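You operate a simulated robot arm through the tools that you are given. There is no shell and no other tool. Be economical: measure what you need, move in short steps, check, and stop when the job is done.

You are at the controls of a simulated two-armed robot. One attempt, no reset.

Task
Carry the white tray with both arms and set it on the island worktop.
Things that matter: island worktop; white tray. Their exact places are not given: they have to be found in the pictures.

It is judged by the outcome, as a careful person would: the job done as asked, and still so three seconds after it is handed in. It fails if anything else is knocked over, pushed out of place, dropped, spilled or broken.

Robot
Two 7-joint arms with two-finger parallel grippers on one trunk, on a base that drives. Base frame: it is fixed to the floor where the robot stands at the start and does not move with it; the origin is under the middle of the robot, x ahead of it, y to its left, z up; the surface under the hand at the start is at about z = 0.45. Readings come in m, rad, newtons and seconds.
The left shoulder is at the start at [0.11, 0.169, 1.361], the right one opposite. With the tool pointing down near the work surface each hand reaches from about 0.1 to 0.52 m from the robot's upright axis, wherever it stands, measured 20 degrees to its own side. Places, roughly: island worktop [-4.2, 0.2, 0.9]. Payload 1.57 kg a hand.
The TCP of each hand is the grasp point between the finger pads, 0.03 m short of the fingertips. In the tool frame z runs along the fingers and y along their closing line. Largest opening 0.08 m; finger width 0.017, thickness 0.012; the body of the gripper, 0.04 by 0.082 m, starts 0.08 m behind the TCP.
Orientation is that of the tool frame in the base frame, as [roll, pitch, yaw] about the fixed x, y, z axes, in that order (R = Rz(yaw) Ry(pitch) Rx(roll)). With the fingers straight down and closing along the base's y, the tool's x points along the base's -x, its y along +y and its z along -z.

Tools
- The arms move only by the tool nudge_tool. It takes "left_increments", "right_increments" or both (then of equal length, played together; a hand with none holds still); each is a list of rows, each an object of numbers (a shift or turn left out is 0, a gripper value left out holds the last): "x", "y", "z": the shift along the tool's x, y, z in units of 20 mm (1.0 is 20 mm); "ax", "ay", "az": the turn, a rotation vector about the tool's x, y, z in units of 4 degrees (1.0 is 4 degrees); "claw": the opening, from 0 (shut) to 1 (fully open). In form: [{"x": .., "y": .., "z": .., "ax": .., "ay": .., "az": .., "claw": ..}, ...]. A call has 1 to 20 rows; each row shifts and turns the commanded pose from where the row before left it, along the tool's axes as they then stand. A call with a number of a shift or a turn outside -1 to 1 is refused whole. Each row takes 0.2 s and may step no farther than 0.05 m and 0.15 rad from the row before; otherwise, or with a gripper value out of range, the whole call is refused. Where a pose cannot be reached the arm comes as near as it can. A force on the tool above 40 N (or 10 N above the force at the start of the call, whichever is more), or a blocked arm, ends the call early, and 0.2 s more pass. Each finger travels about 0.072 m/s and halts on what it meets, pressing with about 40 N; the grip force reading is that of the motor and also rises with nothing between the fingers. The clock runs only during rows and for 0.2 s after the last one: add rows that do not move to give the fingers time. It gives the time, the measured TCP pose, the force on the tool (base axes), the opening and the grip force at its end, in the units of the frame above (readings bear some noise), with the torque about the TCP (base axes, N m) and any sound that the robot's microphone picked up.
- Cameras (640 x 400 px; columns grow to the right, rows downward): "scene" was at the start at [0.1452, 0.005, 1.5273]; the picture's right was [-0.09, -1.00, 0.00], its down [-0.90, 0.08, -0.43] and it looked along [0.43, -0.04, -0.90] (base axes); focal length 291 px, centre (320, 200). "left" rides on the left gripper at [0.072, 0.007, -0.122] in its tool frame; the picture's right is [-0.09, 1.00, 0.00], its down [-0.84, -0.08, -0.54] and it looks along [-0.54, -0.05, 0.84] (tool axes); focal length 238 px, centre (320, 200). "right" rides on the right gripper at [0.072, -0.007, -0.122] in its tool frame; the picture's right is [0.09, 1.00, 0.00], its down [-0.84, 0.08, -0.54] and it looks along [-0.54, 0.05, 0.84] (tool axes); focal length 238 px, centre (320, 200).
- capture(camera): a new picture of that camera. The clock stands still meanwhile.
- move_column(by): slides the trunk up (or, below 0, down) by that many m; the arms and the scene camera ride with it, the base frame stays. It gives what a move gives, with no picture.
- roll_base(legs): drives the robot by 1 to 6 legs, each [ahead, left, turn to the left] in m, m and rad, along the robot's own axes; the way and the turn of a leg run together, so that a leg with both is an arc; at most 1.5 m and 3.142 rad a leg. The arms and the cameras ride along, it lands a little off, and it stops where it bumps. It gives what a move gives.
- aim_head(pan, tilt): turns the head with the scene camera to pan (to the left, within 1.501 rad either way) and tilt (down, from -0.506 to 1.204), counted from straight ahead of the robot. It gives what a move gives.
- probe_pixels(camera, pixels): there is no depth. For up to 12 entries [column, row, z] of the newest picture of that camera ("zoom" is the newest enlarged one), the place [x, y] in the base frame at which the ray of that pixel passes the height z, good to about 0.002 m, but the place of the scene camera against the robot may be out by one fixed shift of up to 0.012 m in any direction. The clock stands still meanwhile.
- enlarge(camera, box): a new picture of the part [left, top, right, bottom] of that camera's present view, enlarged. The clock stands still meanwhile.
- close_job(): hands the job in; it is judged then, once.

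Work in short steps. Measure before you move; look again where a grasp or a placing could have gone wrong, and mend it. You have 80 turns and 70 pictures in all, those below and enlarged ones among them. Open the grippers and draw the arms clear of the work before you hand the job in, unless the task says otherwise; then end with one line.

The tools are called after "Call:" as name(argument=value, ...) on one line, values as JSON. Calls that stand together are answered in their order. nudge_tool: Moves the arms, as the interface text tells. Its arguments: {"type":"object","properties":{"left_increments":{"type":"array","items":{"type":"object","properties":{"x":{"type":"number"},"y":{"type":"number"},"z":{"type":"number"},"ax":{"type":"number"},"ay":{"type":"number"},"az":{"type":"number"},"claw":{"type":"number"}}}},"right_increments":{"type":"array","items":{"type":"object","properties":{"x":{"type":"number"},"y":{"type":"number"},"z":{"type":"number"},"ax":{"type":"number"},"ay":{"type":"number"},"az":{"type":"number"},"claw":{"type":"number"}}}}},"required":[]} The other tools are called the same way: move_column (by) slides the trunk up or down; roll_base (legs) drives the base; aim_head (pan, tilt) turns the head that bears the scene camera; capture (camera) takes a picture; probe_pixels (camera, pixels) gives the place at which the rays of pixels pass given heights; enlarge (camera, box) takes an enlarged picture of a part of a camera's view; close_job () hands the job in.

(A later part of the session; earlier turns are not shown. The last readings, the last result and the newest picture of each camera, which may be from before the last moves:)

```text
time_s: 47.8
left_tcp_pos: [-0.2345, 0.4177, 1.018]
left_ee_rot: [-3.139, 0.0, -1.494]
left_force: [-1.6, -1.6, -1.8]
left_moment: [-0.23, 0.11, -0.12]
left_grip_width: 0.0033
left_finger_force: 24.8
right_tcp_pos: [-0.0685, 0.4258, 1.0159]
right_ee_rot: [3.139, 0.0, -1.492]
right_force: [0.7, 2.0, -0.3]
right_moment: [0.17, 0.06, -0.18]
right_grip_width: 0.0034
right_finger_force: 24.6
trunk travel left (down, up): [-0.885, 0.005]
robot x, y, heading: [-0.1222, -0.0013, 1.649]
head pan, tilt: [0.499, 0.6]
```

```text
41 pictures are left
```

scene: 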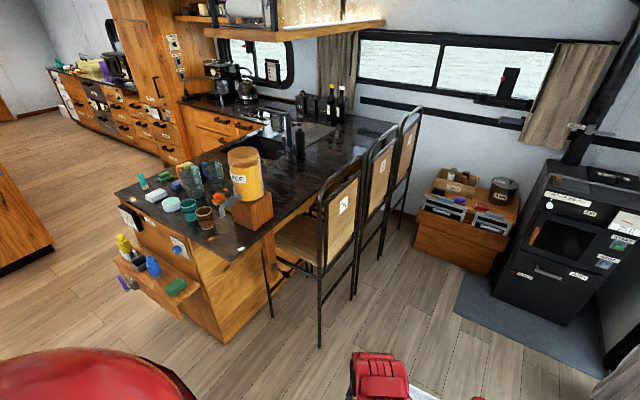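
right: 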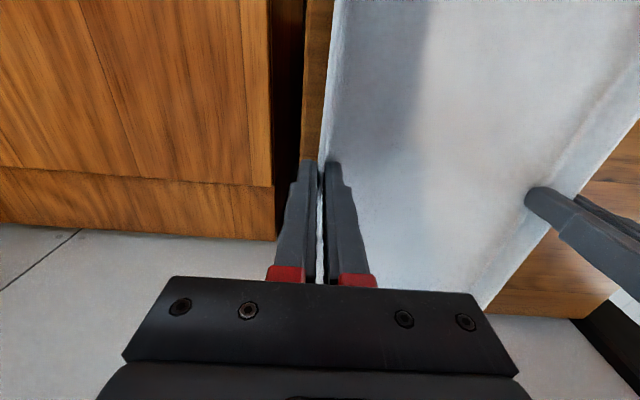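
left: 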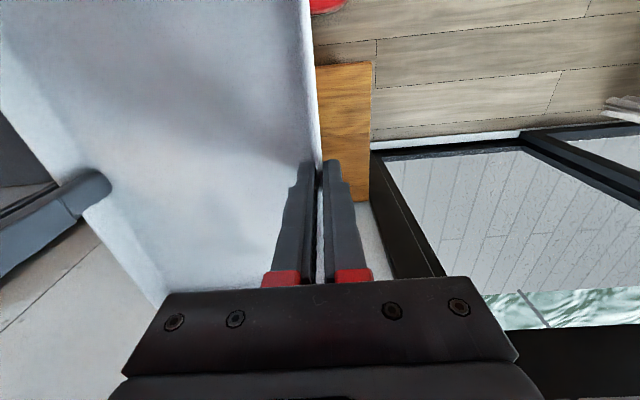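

The island is the free-standing block ahead-left in the last wide view, down the aisle. The peninsula corner is about 0.9 m away, which is clear, so I complete the turn to face -x.

Call:
roll_base(legs=[[0, 0, 1.49]])

Call:
aim_head(pan=0, tilt=0.5)

Call:
capture(camera="scene")

Call:
aim_head(pan=0.9, tilt=0.6)

Call:
capture(camera="scene")

```text
time_s: 51.9
left_tcp_pos: [-0.5452, -0.0902, 1.0172]
left_ee_rot: [-3.139, 0.0, 0.022]
left_force: [1.7, -2.5, -2.6]
left_moment: [-0.11, -0.05, -0.1]
left_grip_width: 0.0038
left_finger_force: 25.0
right_tcp_pos: [-0.5434, 0.0756, 1.0159]
right_ee_rot: [3.138, 0.0, 0.025]
right_force: [-1.4, 0.2, -0.2]
right_moment: [-0.04, 0.02, -0.13]
right_grip_width: 0.0034
right_finger_force: 24.6
trunk travel left (down, up): [-0.885, 0.005]
robot x, y, heading: [-0.121, 0.0011, -3.117]
head pan, tilt: [0.499, 0.6]
```

```text
time_s: 52.9
left_tcp_pos: [-0.5455, -0.0908, 1.0171]
left_ee_rot: [-3.141, -0.001, 0.024]
left_force: [1.4, -2.8, -1.4]
left_moment: [-0.11, -0.18, -0.09]
left_grip_width: 0.0037
left_finger_force: 24.6
right_tcp_pos: [-0.5434, 0.0749, 1.0161]
right_ee_rot: [3.139, -0.001, 0.024]
right_force: [-0.5, 1.6, 0.1]
right_moment: [-0.02, 0.19, -0.13]
right_grip_width: 0.0035
right_finger_force: 24.4
trunk travel left (down, up): [-0.885, 0.005]
robot x, y, heading: [-0.1173, 0.001, -3.116]
head pan, tilt: [0.0, 0.499]
```

```text
40 pictures are left
```

scene: 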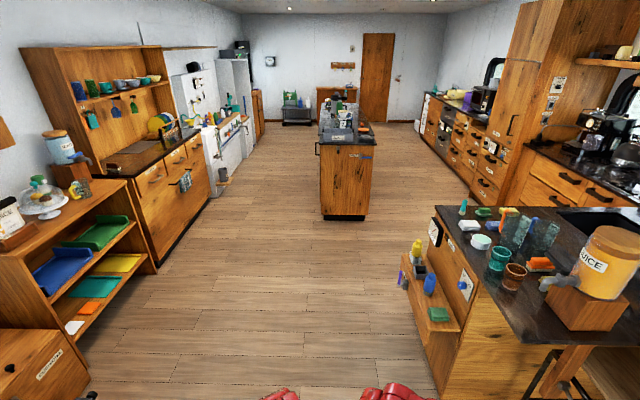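

```text
time_s: 54.1
left_tcp_pos: [-0.5445, -0.09, 1.0188]
left_ee_rot: [-3.139, 0.001, 0.023]
left_force: [1.2, -2.0, -2.8]
left_moment: [-0.15, -0.25, -0.12]
left_grip_width: 0.0033
left_finger_force: 25.0
right_tcp_pos: [-0.5436, 0.0759, 1.016]
right_ee_rot: [3.14, -0.001, 0.024]
right_force: [-1.8, 1.3, -0.4]
right_moment: [-0.01, 0.19, -0.16]
right_grip_width: 0.0037
right_finger_force: 24.6
trunk travel left (down, up): [-0.885, 0.005]
robot x, y, heading: [-0.1197, -0.0008, -3.119]
head pan, tilt: [0.901, 0.6]
```

```text
39 pictures are left
```

scene: 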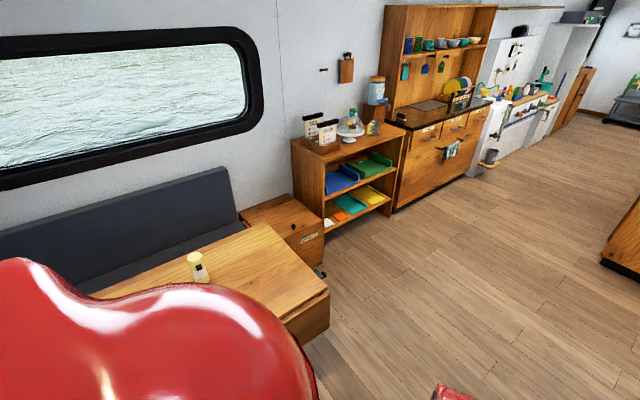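

The aisle ahead is clear. I look ahead again, enlarge the island and measure it along with the peninsula's shelf.

Call:
aim_head(pan=0, tilt=0.5)

Call:
enlarge(camera="scene", box=[280, 70, 420, 230])

Call:
capture(camera="scene")

Call:
probe_pixels(camera="scene", pixels=[[323, 215, 0], [365, 216, 0], [318, 143, 0.9], [374, 145, 0.9], [345, 118, 0.9], [435, 206, 0.9], [402, 255, 0.5], [460, 333, 0.4], [158, 272, 0.0], [90, 385, 0.0], [436, 398, 0.0]])

```text
time_s: 55.3
left_tcp_pos: [-0.544, -0.0894, 1.0175]
left_ee_rot: [-3.14, 0.0, 0.022]
left_force: [1.6, -1.9, -2.5]
left_moment: [-0.16, 0.01, -0.12]
left_grip_width: 0.0036
left_finger_force: 24.7
right_tcp_pos: [-0.5434, 0.0756, 1.0152]
right_ee_rot: [-3.14, -0.001, 0.025]
right_force: [-1.8, 1.9, 1.0]
right_moment: [0.0, -0.04, -0.19]
right_grip_width: 0.0036
right_finger_force: 24.5
trunk travel left (down, up): [-0.885, 0.005]
robot x, y, heading: [-0.1236, -0.0001, -3.117]
head pan, tilt: [0.0, 0.499]
```

```text
2.50 times, centred on (350, 150) of scene
```

zoom: 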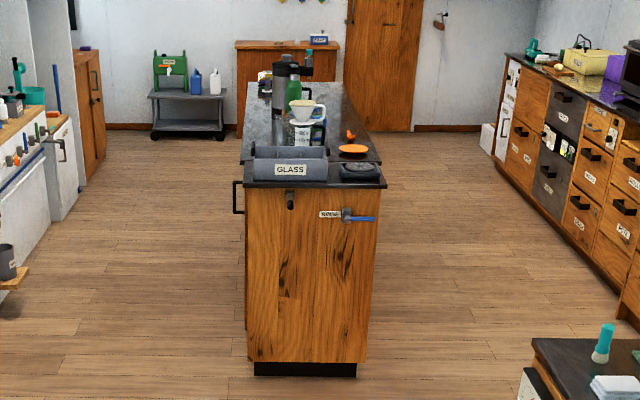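

```text
37 pictures are left
```

scene: 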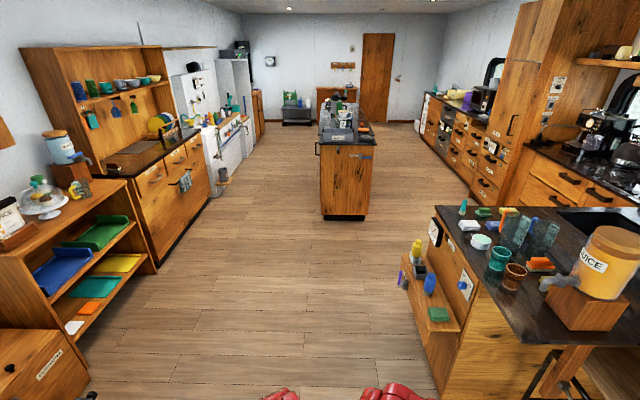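

```text
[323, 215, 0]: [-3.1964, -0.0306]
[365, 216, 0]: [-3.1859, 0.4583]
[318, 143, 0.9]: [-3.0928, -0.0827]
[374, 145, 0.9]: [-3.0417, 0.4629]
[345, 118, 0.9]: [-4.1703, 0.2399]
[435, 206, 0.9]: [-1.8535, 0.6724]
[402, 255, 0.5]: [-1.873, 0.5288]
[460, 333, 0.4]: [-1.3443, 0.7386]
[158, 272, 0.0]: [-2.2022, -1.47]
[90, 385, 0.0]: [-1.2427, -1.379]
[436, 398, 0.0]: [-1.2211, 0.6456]
```

Island: near end x≈-3.08, y −0.08…0.46, with things on the near end. The gap between dining table (y −0.62) and peninsula (y 0.64) is centred on y=0, so I drive straight, then drift left around the shelf and stop at x≈-2.1.

Call:
roll_base(legs=[[0.85, 0, 0], [0.6, 0.25, 0], [0.55, 0, 0]])

Call:
aim_head(pan=-0.3, tilt=0.5)

Call:
capture(camera="scene")

```text
time_s: 65.7
left_tcp_pos: [-2.5309, -0.3976, 1.0183]
left_ee_rot: [-3.14, 0.0, 0.045]
left_force: [1.5, -1.3, -2.5]
left_moment: [-0.11, -0.06, -0.1]
left_grip_width: 0.0034
left_finger_force: 24.3
right_tcp_pos: [-2.5337, -0.2317, 1.0147]
right_ee_rot: [3.139, 0.001, 0.042]
right_force: [-0.6, 1.1, -0.5]
right_moment: [-0.05, 0.03, -0.09]
right_grip_width: 0.0037
right_finger_force: 24.5
trunk travel left (down, up): [-0.885, 0.005]
robot x, y, heading: [-2.1068, -0.2961, -3.1]
head pan, tilt: [0.0, 0.499]
```

```text
time_s: 66.5
left_tcp_pos: [-2.5309, -0.397, 1.0179]
left_ee_rot: [-3.14, -0.002, 0.044]
left_force: [1.9, -1.1, -1.6]
left_moment: [-0.13, -0.08, -0.05]
left_grip_width: 0.0036
left_finger_force: 24.3
right_tcp_pos: [-2.5344, -0.2322, 1.015]
right_ee_rot: [3.14, 0.0, 0.043]
right_force: [-0.9, 1.5, -0.4]
right_moment: [-0.04, 0.05, -0.1]
right_grip_width: 0.0035
right_finger_force: 25.0
trunk travel left (down, up): [-0.885, 0.005]
robot x, y, heading: [-2.1089, -0.2997, -3.093]
head pan, tilt: [-0.3, 0.499]
```

```text
36 pictures are left
```

scene: 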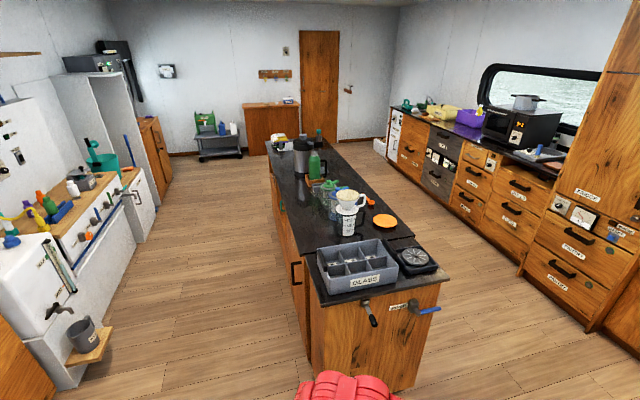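

The island shows a free dark area on its left half mid-way (about pixels 280–320, 180–235). I enlarge it and measure.

Call:
enlarge(camera="scene", box=[240, 120, 460, 300])

Call:
probe_pixels(camera="scene", pixels=[[307, 250, 0.9], [415, 238, 0.9], [318, 305, 0.9], [450, 282, 0.9], [265, 143, 0.9], [318, 140, 0.9], [328, 222, 0.9], [375, 226, 0.9], [305, 178, 0.9], [345, 235, 0.9], [316, 249, 0.95], [372, 203, 0.9]])

```text
2.22 times, centred on (350, 210) of scene
```

zoom: 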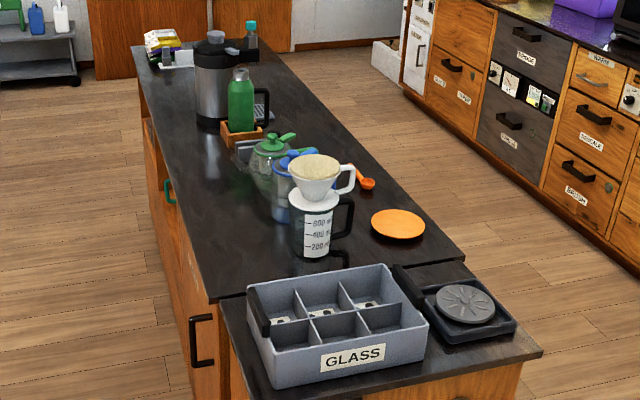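

```text
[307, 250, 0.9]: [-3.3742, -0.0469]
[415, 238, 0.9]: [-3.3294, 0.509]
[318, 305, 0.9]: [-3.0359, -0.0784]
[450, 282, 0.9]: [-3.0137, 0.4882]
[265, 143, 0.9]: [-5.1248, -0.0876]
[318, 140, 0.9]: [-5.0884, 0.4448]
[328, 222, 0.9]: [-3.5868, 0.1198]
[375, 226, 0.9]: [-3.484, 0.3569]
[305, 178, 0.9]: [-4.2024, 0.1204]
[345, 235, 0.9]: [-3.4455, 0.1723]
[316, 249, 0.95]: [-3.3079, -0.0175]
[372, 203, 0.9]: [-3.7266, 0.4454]
```

Let me measure both side aisles before choosing the approach side.

Call:
probe_pixels(camera="scene", pixels=[[590, 333, 0], [520, 270, 0], [390, 163, 0], [55, 392, 0], [110, 340, 0.45], [140, 245, 0], [160, 200, 0], [286, 160, 0.9], [322, 163, 0.9], [372, 185, 0.9]])

Call:
enlarge(camera="scene", box=[250, 120, 390, 220])

```text
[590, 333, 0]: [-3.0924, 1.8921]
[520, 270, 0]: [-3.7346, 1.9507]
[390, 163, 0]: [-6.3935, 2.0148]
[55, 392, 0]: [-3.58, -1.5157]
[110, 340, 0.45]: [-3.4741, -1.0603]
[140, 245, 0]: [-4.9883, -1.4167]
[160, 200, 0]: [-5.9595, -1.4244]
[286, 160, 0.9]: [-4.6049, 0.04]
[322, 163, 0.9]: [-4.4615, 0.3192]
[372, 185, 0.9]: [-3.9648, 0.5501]
```

```text
4.00 times, centred on (320, 170) of scene
```

zoom: 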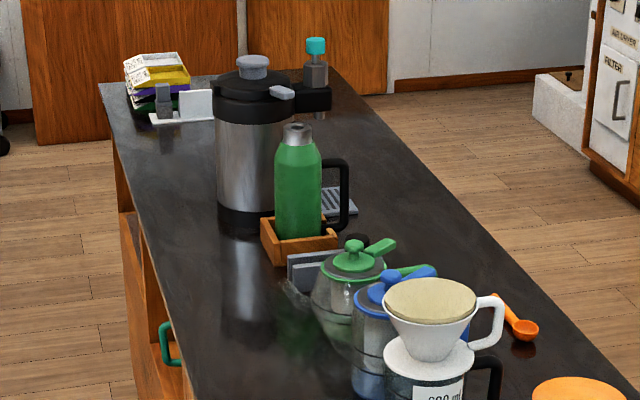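

Left strip and the region behind the thermos (x≈-4.45…-4.8) look promising. The left aisle (y −1.06…−0.1) fits, so I straighten, strafe to y≈-0.57, and advance alongside the island to look from above.

Call:
roll_base(legs=[[0, 0, -0.048], [0, 0.27, 0], [1.3, 0, 0]])

Call:
aim_head(pan=-0.8, tilt=0.65)

Call:
capture(camera="scene")

```text
time_s: 75.2
left_tcp_pos: [-3.8713, -0.6442, 1.0178]
left_ee_rot: [-3.141, 0.001, -0.002]
left_force: [1.1, -1.9, -2.2]
left_moment: [-0.11, -0.06, -0.08]
left_grip_width: 0.0036
left_finger_force: 23.6
right_tcp_pos: [-3.8656, -0.4786, 1.0158]
right_ee_rot: [3.14, 0.0, -0.002]
right_force: [-1.1, 0.6, -0.1]
right_moment: [-0.03, 0.08, -0.1]
right_grip_width: 0.0034
right_finger_force: 24.3
trunk travel left (down, up): [-0.885, 0.005]
robot x, y, heading: [-3.445, -0.5644, 3.14]
head pan, tilt: [-0.3, 0.499]
```

```text
time_s: 76.1
left_tcp_pos: [-3.8723, -0.6446, 1.0178]
left_ee_rot: [-3.139, 0.0, -0.004]
left_force: [1.6, -2.1, -1.5]
left_moment: [-0.11, -0.12, -0.05]
left_grip_width: 0.0036
left_finger_force: 24.2
right_tcp_pos: [-3.8658, -0.4773, 1.0161]
right_ee_rot: [-3.14, 0.001, -0.003]
right_force: [-1.1, 1.4, -0.4]
right_moment: [0.02, 0.16, -0.07]
right_grip_width: 0.0037
right_finger_force: 24.5
trunk travel left (down, up): [-0.885, 0.005]
robot x, y, heading: [-3.4448, -0.563, 3.135]
head pan, tilt: [-0.799, 0.649]
```

```text
33 pictures are left
```

scene: 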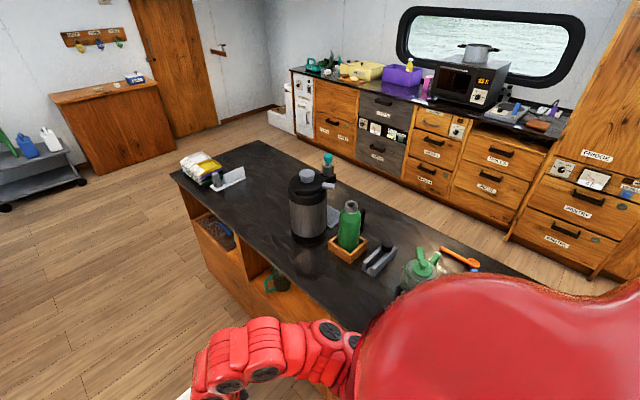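

A clear area shows between the thermos (base ~(310,237)) and the far stand (~(228,188)). I measure it.

Call:
probe_pixels(camera="scene", pixels=[[291, 233, 0.9], [310, 242, 0.9], [300, 205, 0.9], [213, 191, 0.9], [246, 182, 0.9], [329, 187, 0.9], [335, 180, 0.9], [338, 208, 0.9], [172, 180, 0.9], [262, 142, 0.9], [385, 215, 0.9], [270, 290, 0.9]])

Call:
enlarge(camera="scene", box=[165, 130, 405, 290])

```text
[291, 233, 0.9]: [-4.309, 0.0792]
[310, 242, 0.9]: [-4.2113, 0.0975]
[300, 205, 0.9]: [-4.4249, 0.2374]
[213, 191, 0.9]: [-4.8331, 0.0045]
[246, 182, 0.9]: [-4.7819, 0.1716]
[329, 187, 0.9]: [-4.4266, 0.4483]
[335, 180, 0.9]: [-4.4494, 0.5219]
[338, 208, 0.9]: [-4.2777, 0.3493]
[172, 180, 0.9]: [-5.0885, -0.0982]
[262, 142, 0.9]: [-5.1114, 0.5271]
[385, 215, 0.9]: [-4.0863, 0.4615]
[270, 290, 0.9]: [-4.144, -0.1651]
```

```text
2.50 times, centred on (285, 210) of scene
```

zoom: 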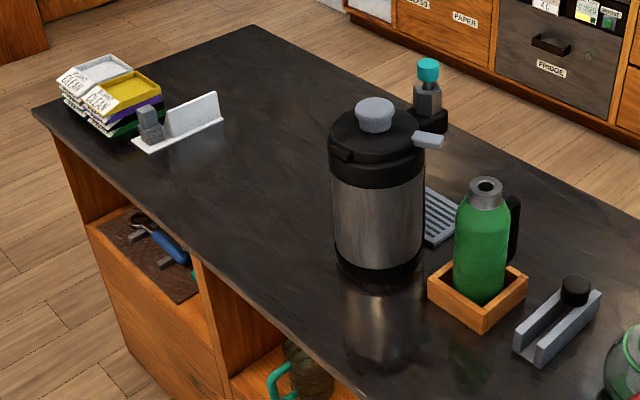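

The free patch spans x −4.78…−4.33, so the target tray centre is (-4.555, ~0.07). I raise the tray 6 cm for margin, drive to x≈-4.555 at y≈-0.7, and turn right to face the island.

Call:
nudge_tool(left_increments=[{"z": -0.6}, {"z": -0.6}, {"z": -0.6}, {"z": -0.6}, {"z": -0.6}, {}], right_increments=[{"z": -0.6}, {"z": -0.6}, {"z": -0.6}, {"z": -0.6}, {"z": -0.6}, {}])

Call:
aim_head(pan=0.6, tilt=0.6)

Call:
capture(camera="scene")

```text
time_s: 77.5
left_tcp_pos: [-3.8705, -0.6456, 1.0785]
left_ee_rot: [-3.138, 0.0, -0.007]
left_force: [0.6, 21.0, -1.2]
left_moment: [0.29, 0.29, 0.02]
left_grip_width: 0.0033
left_finger_force: 24.5
right_tcp_pos: [-3.8679, -0.4797, 1.0768]
right_ee_rot: [3.137, 0.0, -0.001]
right_force: [-0.9, -20.1, -0.9]
right_moment: [-0.39, -0.3, -0.07]
right_grip_width: 0.0036
right_finger_force: 24.9
trunk travel left (down, up): [-0.885, 0.005]
robot x, y, heading: [-3.4479, -0.5667, 3.138]
head pan, tilt: [-0.799, 0.649]
```

```text
time_s: 79.0
left_tcp_pos: [-3.872, -0.6445, 1.0796]
left_ee_rot: [-3.138, 0.0, -0.008]
left_force: [1.9, 34.7, -2.0]
left_moment: [0.56, -0.46, 0.01]
left_grip_width: 0.0037
left_finger_force: 24.7
right_tcp_pos: [-3.8669, -0.4788, 1.0763]
right_ee_rot: [3.139, 0.0, -0.001]
right_force: [-1.0, -33.9, -0.6]
right_moment: [-0.66, 0.42, -0.08]
right_grip_width: 0.0034
right_finger_force: 24.7
trunk travel left (down, up): [-0.885, 0.005]
robot x, y, heading: [-3.4462, -0.5663, 3.141]
head pan, tilt: [0.6, 0.6]
```

```text
31 pictures are left
```

scene: 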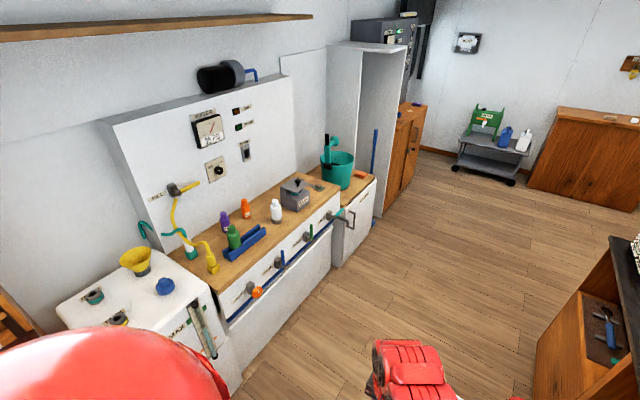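

Left counters look flat with small handles. I relax the 34 N pull and measure the counter front at x≈-4.5.

Call:
nudge_tool(left_increments=[{"y": -0.1}, {}, {}, {}], right_increments=[{"y": 0.1}, {}, {}, {}])

Call:
probe_pixels(camera="scene", pixels=[[330, 210, 0.85], [355, 212, 0.7], [340, 268, 0.0], [375, 216, 0.0], [245, 365, 0.0], [205, 358, 0.5]])

```text
time_s: 80.0
left_tcp_pos: [-3.8717, -0.6439, 1.0784]
left_ee_rot: [3.139, 0.001, 0.001]
left_force: [1.5, -8.2, -2.7]
left_moment: [-0.24, 0.22, -0.1]
left_grip_width: 0.0037
left_finger_force: 25.1
right_tcp_pos: [-3.867, -0.4791, 1.0757]
right_ee_rot: [-3.139, 0.001, -0.005]
right_force: [-1.1, 8.5, -0.3]
right_moment: [-0.13, -0.23, -0.02]
right_grip_width: 0.0038
right_finger_force: 24.5
trunk travel left (down, up): [-0.885, 0.005]
robot x, y, heading: [-3.4477, -0.5658, 3.137]
head pan, tilt: [0.6, 0.6]
```

```text
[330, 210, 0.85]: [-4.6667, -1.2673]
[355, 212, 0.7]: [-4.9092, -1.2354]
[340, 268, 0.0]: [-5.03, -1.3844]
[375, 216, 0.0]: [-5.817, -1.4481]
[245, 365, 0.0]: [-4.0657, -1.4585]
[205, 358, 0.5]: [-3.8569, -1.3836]
```

Handles reach to y≈-1.24, leaving room. Now I drive to (-4.555, -0.68) and turn right to face the island.

Call:
roll_base(legs=[[1.11, 0.11, 0], [0, 0, -1.567]])

Call:
aim_head(pan=0, tilt=0.8)

Call:
capture(camera="scene")

```text
time_s: 82.2
left_tcp_pos: [-4.0946, -0.6686, 1.0791]
left_ee_rot: [3.136, -0.002, 0.004]
left_force: [-0.7, -0.9, -2.2]
left_moment: [-0.03, -0.04, -0.04]
left_grip_width: 0.0038
left_finger_force: 24.4
right_tcp_pos: [-4.0908, -0.5015, 1.0751]
right_ee_rot: [-3.139, 0.0, -0.002]
right_force: [-0.3, 1.1, 0.3]
right_moment: [-0.19, 0.08, 0.09]
right_grip_width: 0.0037
right_finger_force: 24.6
trunk travel left (down, up): [-0.885, 0.005]
robot x, y, heading: [-3.6724, -0.5874, 3.141]
head pan, tilt: [0.6, 0.6]
stopped in leg 1: the force on the tool passed its limit at 40 N (the readings are from after the stop); the commanded pose is now the measured one
```

```text
time_s: 83.2
left_tcp_pos: [-4.0935, -0.6666, 1.0791]
left_ee_rot: [3.138, -0.001, 0.003]
left_force: [0.6, -1.2, -2.0]
left_moment: [0.03, 0.04, -0.04]
left_grip_width: 0.0036
left_finger_force: 24.6
right_tcp_pos: [-4.09, -0.5018, 1.0767]
right_ee_rot: [-3.139, 0.0, -0.001]
right_force: [-0.5, 0.2, -0.6]
right_moment: [-0.19, 0.02, 0.05]
right_grip_width: 0.0035
right_finger_force: 24.3
trunk travel left (down, up): [-0.885, 0.005]
robot x, y, heading: [-3.6653, -0.5883, 3.142]
head pan, tilt: [0.0, 0.799]
```

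```text
30 pictures are left
```

scene: 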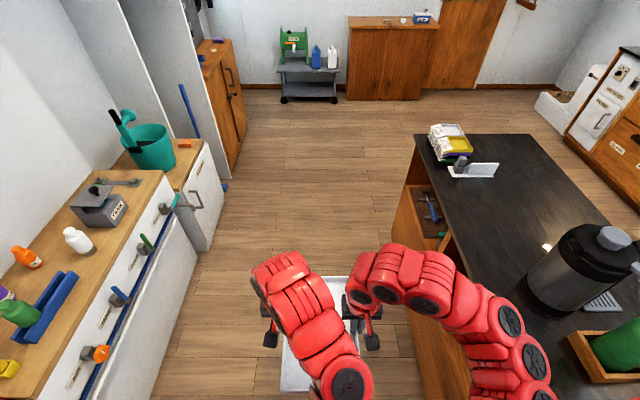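

That stop was only internal hand stress, which is now zeroed. The tray is still held (see lower centre), so I continue the drive and turn.

Call:
roll_base(legs=[[0.885, 0.1, 0]])

Call:
roll_base(legs=[[0, 0, -1.57]])

Call:
aim_head(pan=0, tilt=0.85)

Call:
capture(camera="scene")

```text
time_s: 87.9
left_tcp_pos: [-4.9773, -0.7704, 1.0792]
left_ee_rot: [3.137, -0.002, 0.01]
left_force: [-0.1, -1.0, -1.9]
left_moment: [-0.04, 0.01, -0.04]
left_grip_width: 0.0036
left_finger_force: 24.3
right_tcp_pos: [-4.9757, -0.6053, 1.0749]
right_ee_rot: [-3.138, 0.001, 0.003]
right_force: [0.7, 0.7, -0.4]
right_moment: [-0.2, 0.06, 0.02]
right_grip_width: 0.0035
right_finger_force: 24.1
trunk travel left (down, up): [-0.885, 0.005]
robot x, y, heading: [-4.55, -0.6887, -3.133]
head pan, tilt: [0.0, 0.799]
```

```text
time_s: 92.0
left_tcp_pos: [-4.657, -0.2685, 1.0773]
left_ee_rot: [3.136, -0.001, -1.513]
left_force: [0.6, -0.1, -1.9]
left_moment: [-0.11, 0.0, -0.05]
left_grip_width: 0.0036
left_finger_force: 24.6
right_tcp_pos: [-4.4911, -0.2628, 1.0766]
right_ee_rot: [-3.138, -0.001, -1.517]
right_force: [1.6, 0.1, 0.8]
right_moment: [0.06, 0.18, 0.05]
right_grip_width: 0.0036
right_finger_force: 24.5
trunk travel left (down, up): [-0.885, 0.005]
robot x, y, heading: [-4.5551, -0.691, 1.626]
head pan, tilt: [0.0, 0.799]
```

```text
time_s: 92.7
left_tcp_pos: [-4.657, -0.2685, 1.0779]
left_ee_rot: [3.138, -0.001, -1.513]
left_force: [-0.5, 0.2, -3.2]
left_moment: [0.01, 0.03, -0.08]
left_grip_width: 0.0035
left_finger_force: 24.4
right_tcp_pos: [-4.4911, -0.262, 1.075]
right_ee_rot: [-3.141, 0.0, -1.518]
right_force: [0.4, 0.5, -1.2]
right_moment: [-0.01, 0.18, 0.1]
right_grip_width: 0.0037
right_finger_force: 24.6
trunk travel left (down, up): [-0.885, 0.005]
robot x, y, heading: [-4.5541, -0.6856, 1.622]
head pan, tilt: [0.0, 0.85]
```

```text
29 pictures are left
```

scene: 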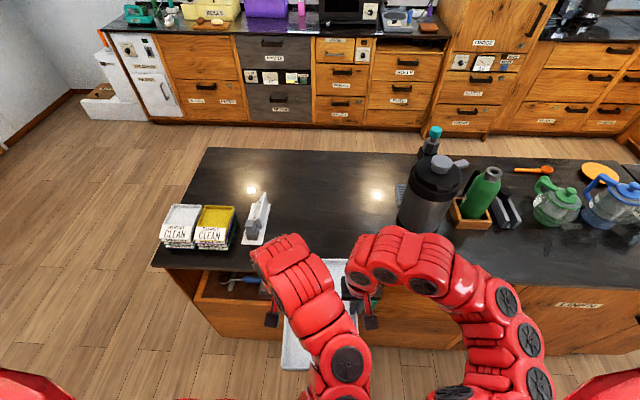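

Facing the island with the free patch right ahead (columns 270–395). I measure the edges and neighbours from here.

Call:
probe_pixels(camera="scene", pixels=[[265, 243, 0.9], [270, 205, 0.9], [398, 220, 0.9], [412, 232, 0.9], [420, 155, 0.9], [152, 267, 0.9], [460, 280, 0.87], [207, 148, 0.9], [445, 156, 0.9], [400, 205, 0.9]])

Call:
enlarge(camera="scene", box=[140, 120, 480, 350])

```text
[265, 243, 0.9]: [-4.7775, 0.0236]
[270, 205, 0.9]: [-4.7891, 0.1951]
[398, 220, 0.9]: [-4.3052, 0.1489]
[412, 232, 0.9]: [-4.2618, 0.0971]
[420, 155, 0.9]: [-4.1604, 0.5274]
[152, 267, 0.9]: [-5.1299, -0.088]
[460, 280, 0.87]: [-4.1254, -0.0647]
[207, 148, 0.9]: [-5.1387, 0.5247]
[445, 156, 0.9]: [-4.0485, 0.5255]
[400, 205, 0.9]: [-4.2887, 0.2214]
```

```text
1.74 times, centred on (310, 235) of scene
```

zoom: 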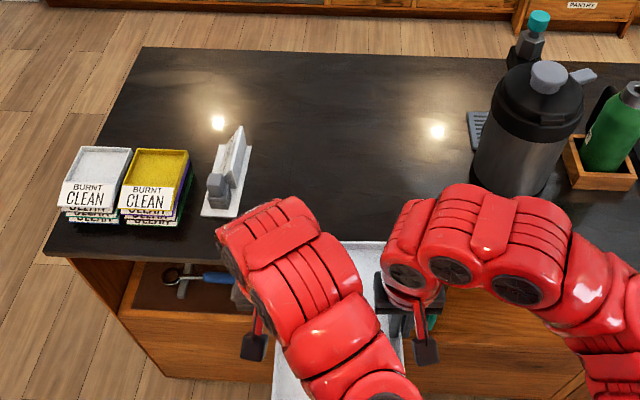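

Free x range is −4.777…−4.305 and the worktop is y −0.09…0.525. I straighten the heading and go forward 0.2 m, so the tray lies partly above the worktop.

Call:
roll_base(legs=[[0, 0, -0.05], [0.2, 0, 0]])

Call:
capture(camera="scene")

Call:
capture(camera="right")

```text
time_s: 94.6
left_tcp_pos: [-4.6363, -0.0737, 1.0777]
left_ee_rot: [3.136, -0.001, -1.563]
left_force: [-0.9, -0.6, -1.6]
left_moment: [0.0, 0.01, -0.05]
left_grip_width: 0.0037
left_finger_force: 24.1
right_tcp_pos: [-4.4713, -0.0769, 1.0763]
right_ee_rot: [-3.139, 0.001, -1.568]
right_force: [0.1, -0.2, 0.1]
right_moment: [0.05, 0.2, 0.08]
right_grip_width: 0.0037
right_finger_force: 24.6
trunk travel left (down, up): [-0.885, 0.005]
robot x, y, heading: [-4.5536, -0.4974, 1.572]
head pan, tilt: [0.0, 0.85]
```

```text
27 pictures are left
```

scene: 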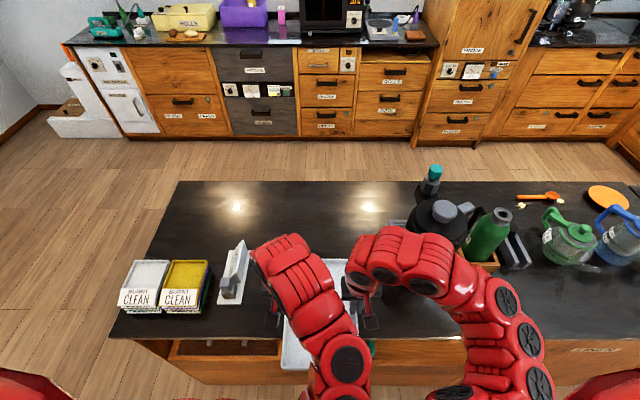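

```text
26 pictures are left
```

right: 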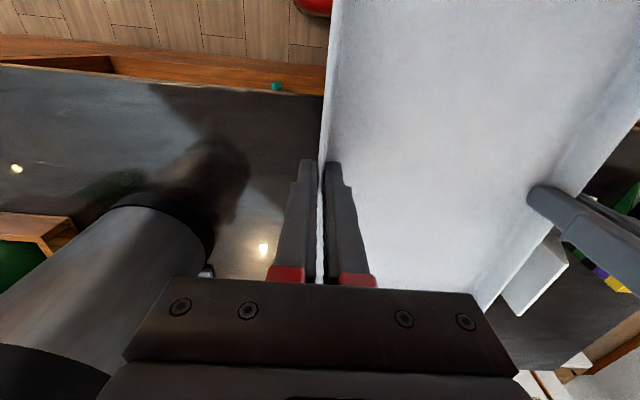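

Tray is held level over the front of the worktop; the thermos is to the right. I shift the base 2 cm left and 4 cm ahead, then extend the arms 9 cm forward at this height.

Call:
roll_base(legs=[[0.04, 0.02, 0]])

Call:
nudge_tool(left_increments=[{"x": -0.5}, {"x": -0.5}, {"x": -0.5}, {"x": -0.5}, {"x": -0.5}, {"x": -0.5}, {"x": -0.5}, {"x": -0.5}, {"x": -0.5}, {}, {}], right_increments=[{"x": -0.5}, {"x": -0.5}, {"x": -0.5}, {"x": -0.5}, {"x": -0.5}, {"x": -0.5}, {"x": -0.5}, {"x": -0.5}, {"x": -0.5}, {}, {}])

Call:
capture(camera="scene")

Call:
capture(camera="right")

Call:
capture(camera="left")

```text
time_s: 95.5
left_tcp_pos: [-4.6531, -0.0362, 1.0804]
left_ee_rot: [3.133, 0.001, -1.566]
left_force: [-0.3, -0.8, -2.0]
left_moment: [-0.01, 0.04, -0.08]
left_grip_width: 0.0034
left_finger_force: 24.3
right_tcp_pos: [-4.4869, -0.0404, 1.077]
right_ee_rot: [3.14, 0.002, -1.574]
right_force: [-0.1, -0.4, -0.9]
right_moment: [0.04, 0.23, 0.05]
right_grip_width: 0.0035
right_finger_force: 23.9
trunk travel left (down, up): [-0.885, 0.005]
robot x, y, heading: [-4.5756, -0.4548, 1.573]
head pan, tilt: [0.0, 0.85]
```

```text
time_s: 97.7
left_tcp_pos: [-4.6591, 0.0564, 1.0714]
left_ee_rot: [3.124, -0.001, -1.563]
left_force: [-2.0, -0.9, 1.2]
left_moment: [0.25, -0.34, -0.17]
left_grip_width: 0.0038
left_finger_force: 24.6
left hand out of reach, approached as far as the arm can: row 5, 9
right_tcp_pos: [-4.4936, 0.0531, 1.0707]
right_ee_rot: [-3.137, 0.0, -1.577]
right_force: [1.6, 1.7, -2.0]
right_moment: [-0.25, 0.0, 0.08]
right_grip_width: 0.0036
right_finger_force: 24.8
right hand out of reach, approached as far as the arm can: row 6
trunk travel left (down, up): [-0.885, 0.005]
robot x, y, heading: [-4.5744, -0.4603, 1.569]
head pan, tilt: [0.0, 0.85]
stopped in row 10 (left hand): the force on the tool passed its limit at 41 N (the readings are from after the stop); the commanded pose is now the measured one
```

```text
25 pictures are left
```

scene: 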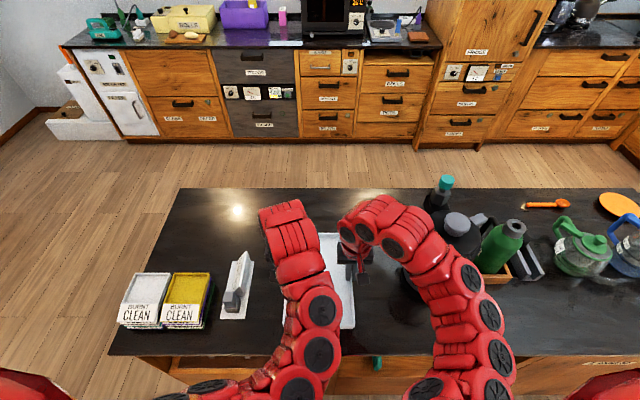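

```text
24 pictures are left
```

right: 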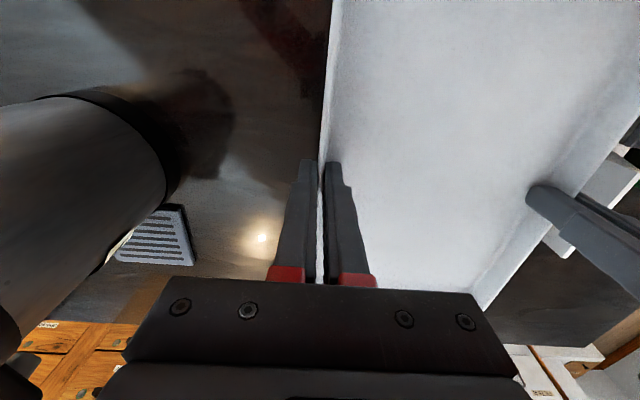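

```text
23 pictures are left
```

left: 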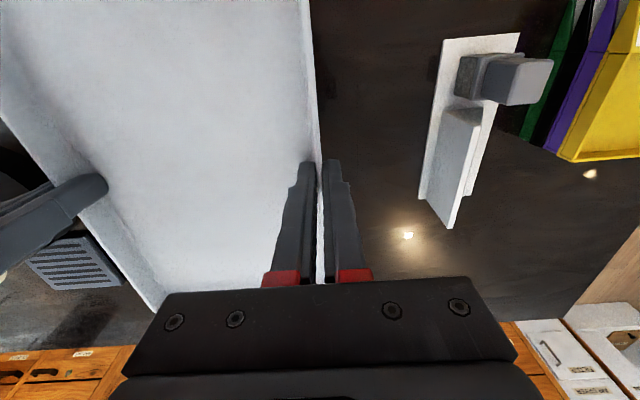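

Tray centre is (-4.576, 0.055), clear of the stand and thermos. I nudge the base 4 cm further in for edge margin, then lower with the trunk.

Call:
roll_base(legs=[[0.04, 0, 0]])

Call:
move_column(by=-0.1)

Call:
capture(camera="left")

Call:
capture(camera="right")

Call:
capture(camera="scene")

```text
time_s: 98.6
left_tcp_pos: [-4.6591, 0.0899, 1.0734]
left_ee_rot: [3.126, 0.006, -1.561]
left_force: [-3.0, -1.2, 1.0]
left_moment: [-0.14, -0.35, -0.21]
left_grip_width: 0.0038
left_finger_force: 25.0
right_tcp_pos: [-4.4933, 0.0871, 1.073]
right_ee_rot: [-3.134, 0.006, -1.577]
right_force: [4.2, 0.5, -2.9]
right_moment: [0.19, -0.04, 0.07]
right_grip_width: 0.0036
right_finger_force: 24.4
trunk travel left (down, up): [-0.885, 0.005]
robot x, y, heading: [-4.5727, -0.4226, 1.574]
head pan, tilt: [0.0, 0.85]
```

```text
time_s: 99.9
left_tcp_pos: [-4.6607, 0.0954, 0.9713]
left_ee_rot: [3.126, 0.0, -1.561]
left_force: [-1.1, -0.8, 0.3]
left_moment: [-0.17, -0.41, -0.14]
left_grip_width: 0.0037
left_finger_force: 24.6
right_tcp_pos: [-4.4928, 0.0918, 0.9697]
right_ee_rot: [-3.137, 0.001, -1.577]
right_force: [1.2, 0.5, -2.7]
right_moment: [0.17, 0.0, 0.06]
right_grip_width: 0.0035
right_finger_force: 25.3
trunk travel left (down, up): [-0.785, 0.105]
robot x, y, heading: [-4.5726, -0.4159, 1.573]
head pan, tilt: [0.0, 0.85]
```

```text
22 pictures are left
```

left: 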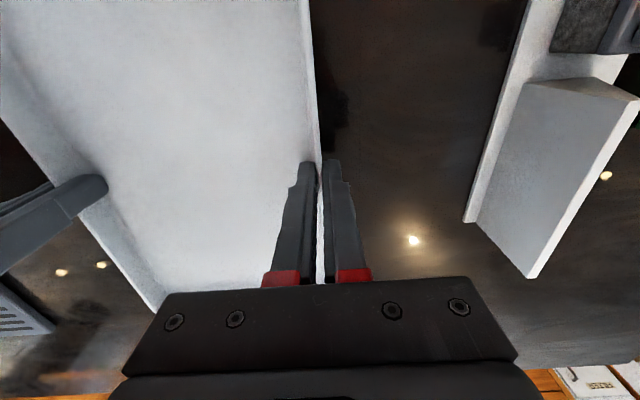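

```text
21 pictures are left
```

right: 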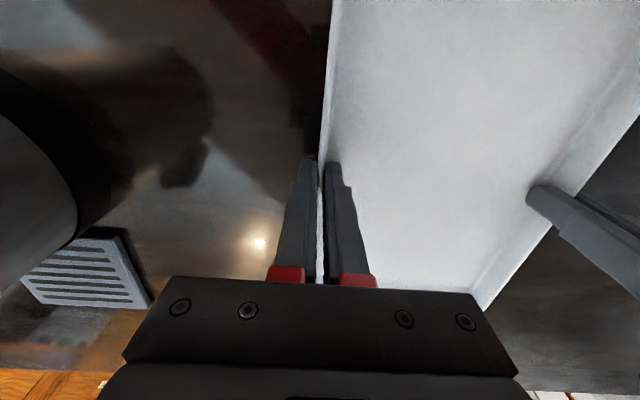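

```text
20 pictures are left
```

scene: 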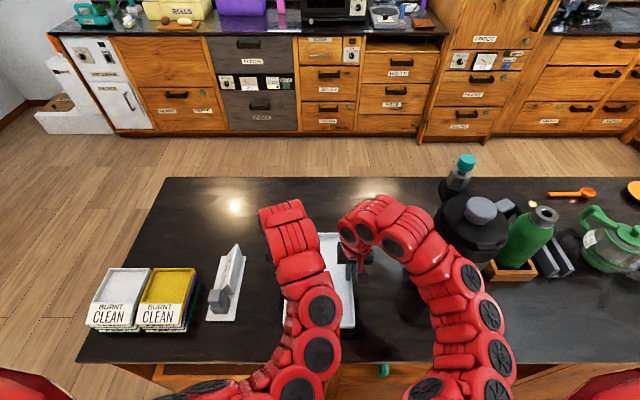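

The tray hovers about 3 cm up with clearance both sides. I lower 2 cm by trunk, then creep with the arms while watching force.

Call:
move_column(by=-0.018)

Call:
nudge_tool(left_increments=[{"z": 0.1}, {"z": 0.1}, {"z": 0.1}, {}], right_increments=[{"z": 0.1}, {"z": 0.1}, {"z": 0.1}, {}])

```text
time_s: 100.5
left_tcp_pos: [-4.6585, 0.0943, 0.9556]
left_ee_rot: [3.125, 0.006, -1.561]
left_force: [-1.7, 6.9, 8.0]
left_moment: [0.26, -0.36, -0.18]
left_grip_width: 0.0038
left_finger_force: 24.4
right_tcp_pos: [-4.4926, 0.0901, 0.9549]
right_ee_rot: [-3.137, 0.007, -1.578]
right_force: [4.5, -0.4, 28.2]
right_moment: [0.46, 0.17, 0.21]
right_grip_width: 0.004
right_finger_force: 24.8
trunk travel left (down, up): [-0.767, 0.123]
robot x, y, heading: [-4.572, -0.4168, 1.564]
head pan, tilt: [0.0, 0.85]
```

```text
time_s: 101.0
left_tcp_pos: [-4.6591, 0.0941, 0.9553]
left_ee_rot: [3.127, 0.01, -1.56]
left_force: [-4.0, 1.2, 24.8]
left_moment: [-0.72, -0.45, -0.21]
left_grip_width: 0.0041
left_finger_force: 24.9
right_tcp_pos: [-4.4933, 0.0906, 0.956]
right_ee_rot: [-3.14, 0.013, -1.575]
right_force: [3.7, -0.7, 26.8]
right_moment: [-0.89, 0.11, 0.16]
right_grip_width: 0.0038
right_finger_force: 24.8
trunk travel left (down, up): [-0.767, 0.123]
robot x, y, heading: [-4.5738, -0.418, 1.574]
head pan, tilt: [0.0, 0.85]
stopped in row 2 (right hand): the force on the tool passed its limit at 42 N (the readings are from after the stop); the commanded pose is now the measured one
```

Both hands feel about 25 N upward, so the tray bottom rests on the worktop at TCP z≈0.955. I check it visually.

Call:
capture(camera="left")

Call:
capture(camera="right")

Call:
enlarge(camera="scene", box=[200, 190, 480, 370])

```text
19 pictures are left
```

left: 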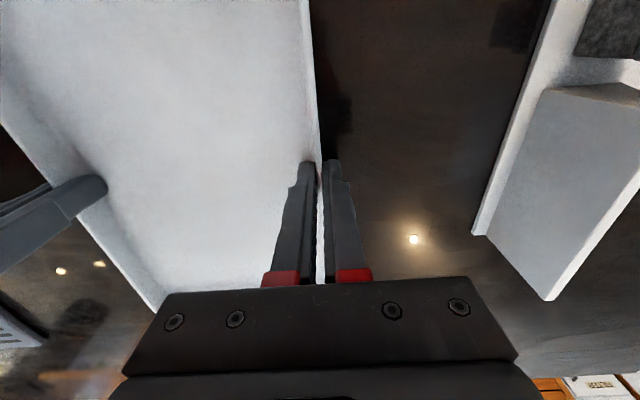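

```text
18 pictures are left
```

right: 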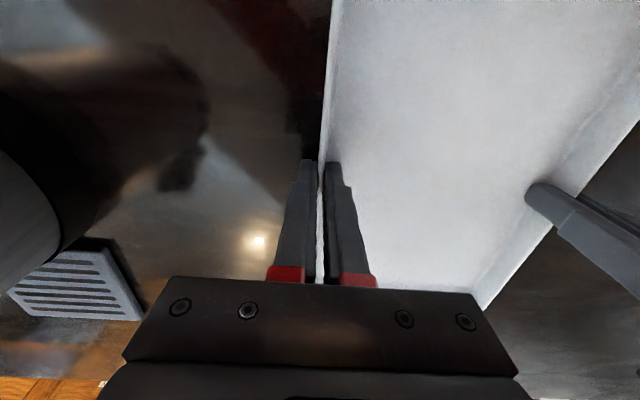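

```text
2.22 times, centred on (340, 280) of scene
```

zoom: 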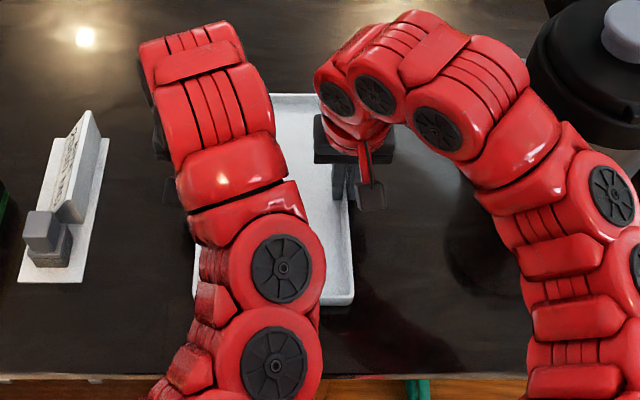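

Contact is on the worktop only. I open both grippers to half and watch for contact loss.

Call:
nudge_tool(left_increments=[{"claw": 0.15}, {"claw": 0.3}, {"claw": 0.5}, {}, {}], right_increments=[{"claw": 0.15}, {"claw": 0.3}, {"claw": 0.5}, {}, {}])

Call:
capture(camera="left")

Call:
capture(camera="right")

```text
time_s: 101.7
left_tcp_pos: [-4.6628, 0.0941, 0.9556]
left_ee_rot: [3.118, 0.014, -1.553]
left_force: [-18.6, -1.5, 24.2]
left_moment: [-0.26, 0.3, -0.2]
left_grip_width: 0.0235
left_finger_force: 0.0
right_tcp_pos: [-4.4891, 0.091, 0.9554]
right_ee_rot: [-3.129, 0.018, -1.584]
right_force: [22.4, -1.5, 32.3]
right_moment: [-0.29, -0.29, 0.25]
right_grip_width: 0.0207
right_finger_force: 0.1
trunk travel left (down, up): [-0.767, 0.123]
robot x, y, heading: [-4.5697, -0.4184, 1.569]
head pan, tilt: [0.0, 0.85]
stopped in row 3 (right hand): the force on the tool passed its limit at 42 N (the readings are from after the stop); the commanded pose is now the measured one
```

```text
16 pictures are left
```

left: 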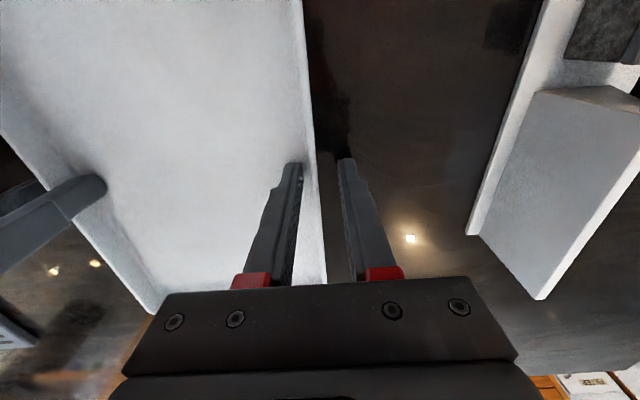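

```text
15 pictures are left
```

right: 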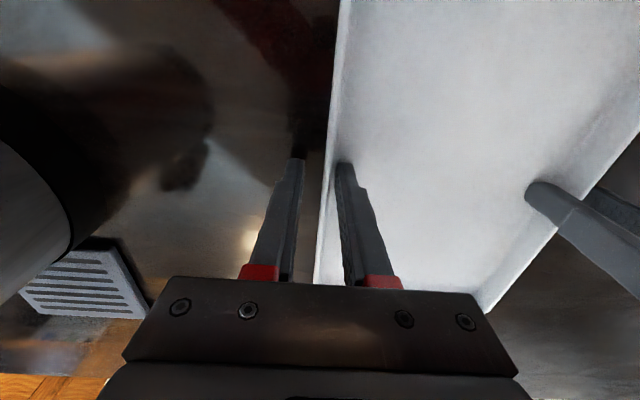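

Fingers are open but pressing down and hands drifting outward (inner finger tips near the wall). I lift 6 mm, with a slight inward shift.

Call:
nudge_tool(left_increments=[{"z": -0.15}, {"z": -0.15, "claw": 0.5}, {}], right_increments=[{"z": -0.15}, {"z": -0.15, "claw": 0.5}, {}])

Call:
capture(camera="left")

Call:
capture(camera="right")

```text
time_s: 102.5
left_tcp_pos: [-4.6601, 0.0965, 0.9595]
left_ee_rot: [3.121, 0.01, -1.56]
left_force: [0.5, -0.6, -0.8]
left_moment: [0.02, 0.0, -0.01]
left_grip_width: 0.0401
left_finger_force: 0.1
right_tcp_pos: [-4.4919, 0.0924, 0.9553]
right_ee_rot: [-3.141, 0.013, -1.581]
right_force: [4.0, -3.5, 17.4]
right_moment: [-0.19, 0.24, 0.17]
right_grip_width: 0.0356
right_finger_force: 0.1
right hand out of reach, approached as far as the arm can: row 2
trunk travel left (down, up): [-0.767, 0.123]
robot x, y, heading: [-4.5734, -0.4215, 1.574]
head pan, tilt: [0.0, 0.85]
```

```text
14 pictures are left
```

left: 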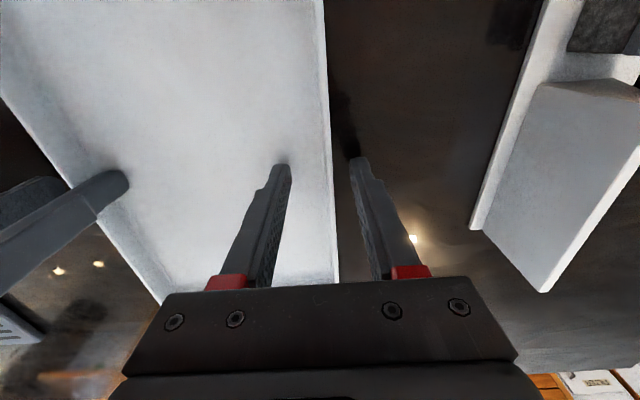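

```text
13 pictures are left
```

right: 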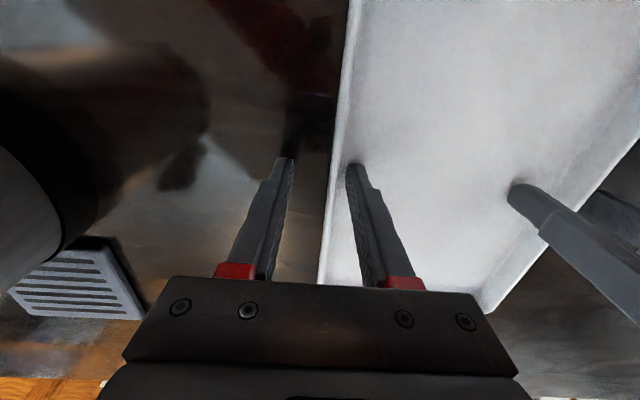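

The left hand is free and the right still presses 17 N because its arm is at full reach. Both straddle their walls without gripping, so I lift straight up by the trunk.

Call:
move_column(by=0.02)

Call:
capture(camera="right")

Call:
capture(camera="left")

```text
time_s: 103.2
left_tcp_pos: [-4.6603, 0.0985, 0.9784]
left_ee_rot: [3.12, 0.009, -1.56]
left_force: [-0.2, -0.6, -0.4]
left_moment: [0.01, -0.01, -0.02]
left_grip_width: 0.0401
left_finger_force: 0.0
right_tcp_pos: [-4.4926, 0.0941, 0.9742]
right_ee_rot: [-3.138, 0.013, -1.579]
right_force: [0.2, 0.0, 0.0]
right_moment: [0.01, 0.04, 0.0]
right_grip_width: 0.04
right_finger_force: 0.1
trunk travel left (down, up): [-0.787, 0.103]
robot x, y, heading: [-4.5742, -0.4164, 1.574]
head pan, tilt: [0.0, 0.85]
```

```text
12 pictures are left
```

right: 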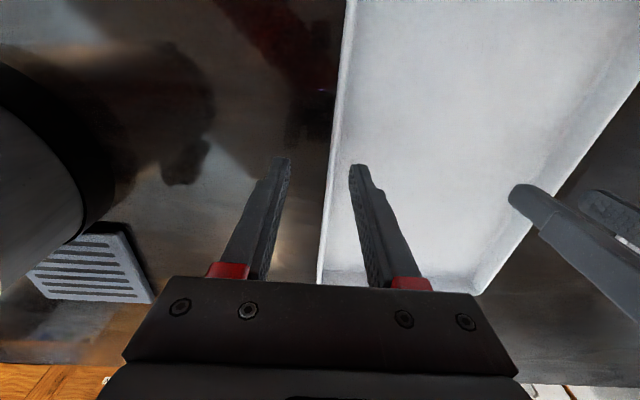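

```text
11 pictures are left
```

left: 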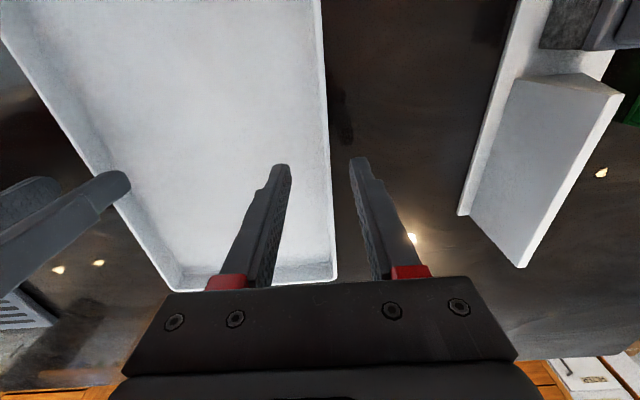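

The tray stays on the worktop with zero force on both hands. I raise the rest of the way and back the base off.

Call:
move_column(by=0.1)

Call:
roll_base(legs=[[-0.25, 0, 0]])

Call:
aim_head(pan=0, tilt=0.8)

Call:
capture(camera="scene")

```text
time_s: 104.5
left_tcp_pos: [-4.6607, 0.098, 1.0779]
left_ee_rot: [3.118, 0.009, -1.558]
left_force: [0.1, -1.1, -0.7]
left_moment: [0.01, -0.01, 0.0]
left_grip_width: 0.0399
left_finger_force: 0.0
right_tcp_pos: [-4.4931, 0.0947, 1.0741]
right_ee_rot: [-3.139, 0.012, -1.579]
right_force: [-0.4, 0.8, -0.1]
right_moment: [0.03, -0.04, 0.04]
right_grip_width: 0.0401
right_finger_force: 0.0
trunk travel left (down, up): [-0.887, 0.003]
robot x, y, heading: [-4.5754, -0.4206, 1.572]
head pan, tilt: [0.0, 0.85]
```

```text
time_s: 106.4
left_tcp_pos: [-4.6608, -0.1499, 1.0782]
left_ee_rot: [3.121, 0.008, -1.556]
left_force: [0.2, -0.1, 0.3]
left_moment: [0.01, 0.0, -0.01]
left_grip_width: 0.0402
left_finger_force: 0.0
right_tcp_pos: [-4.4917, -0.1535, 1.0731]
right_ee_rot: [-3.138, 0.013, -1.579]
right_force: [0.0, 0.2, -0.2]
right_moment: [0.01, -0.03, 0.05]
right_grip_width: 0.0399
right_finger_force: 0.2
trunk travel left (down, up): [-0.887, 0.003]
robot x, y, heading: [-4.57, -0.6662, 1.572]
head pan, tilt: [0.0, 0.85]
```

```text
time_s: 107.0
left_tcp_pos: [-4.6602, -0.1513, 1.0785]
left_ee_rot: [3.121, 0.012, -1.558]
left_force: [0.0, 0.3, -0.1]
left_moment: [-0.04, 0.01, 0.01]
left_grip_width: 0.0399
left_finger_force: 0.0
right_tcp_pos: [-4.4932, -0.1548, 1.0745]
right_ee_rot: [-3.138, 0.013, -1.579]
right_force: [0.0, 0.0, -1.0]
right_moment: [0.02, -0.05, 0.03]
right_grip_width: 0.0398
right_finger_force: 0.1
trunk travel left (down, up): [-0.887, 0.003]
robot x, y, heading: [-4.5716, -0.6685, 1.573]
head pan, tilt: [0.0, 0.799]
```

```text
10 pictures are left
```

scene: 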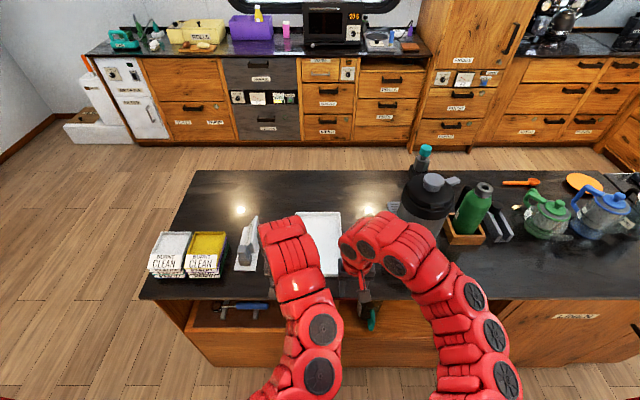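

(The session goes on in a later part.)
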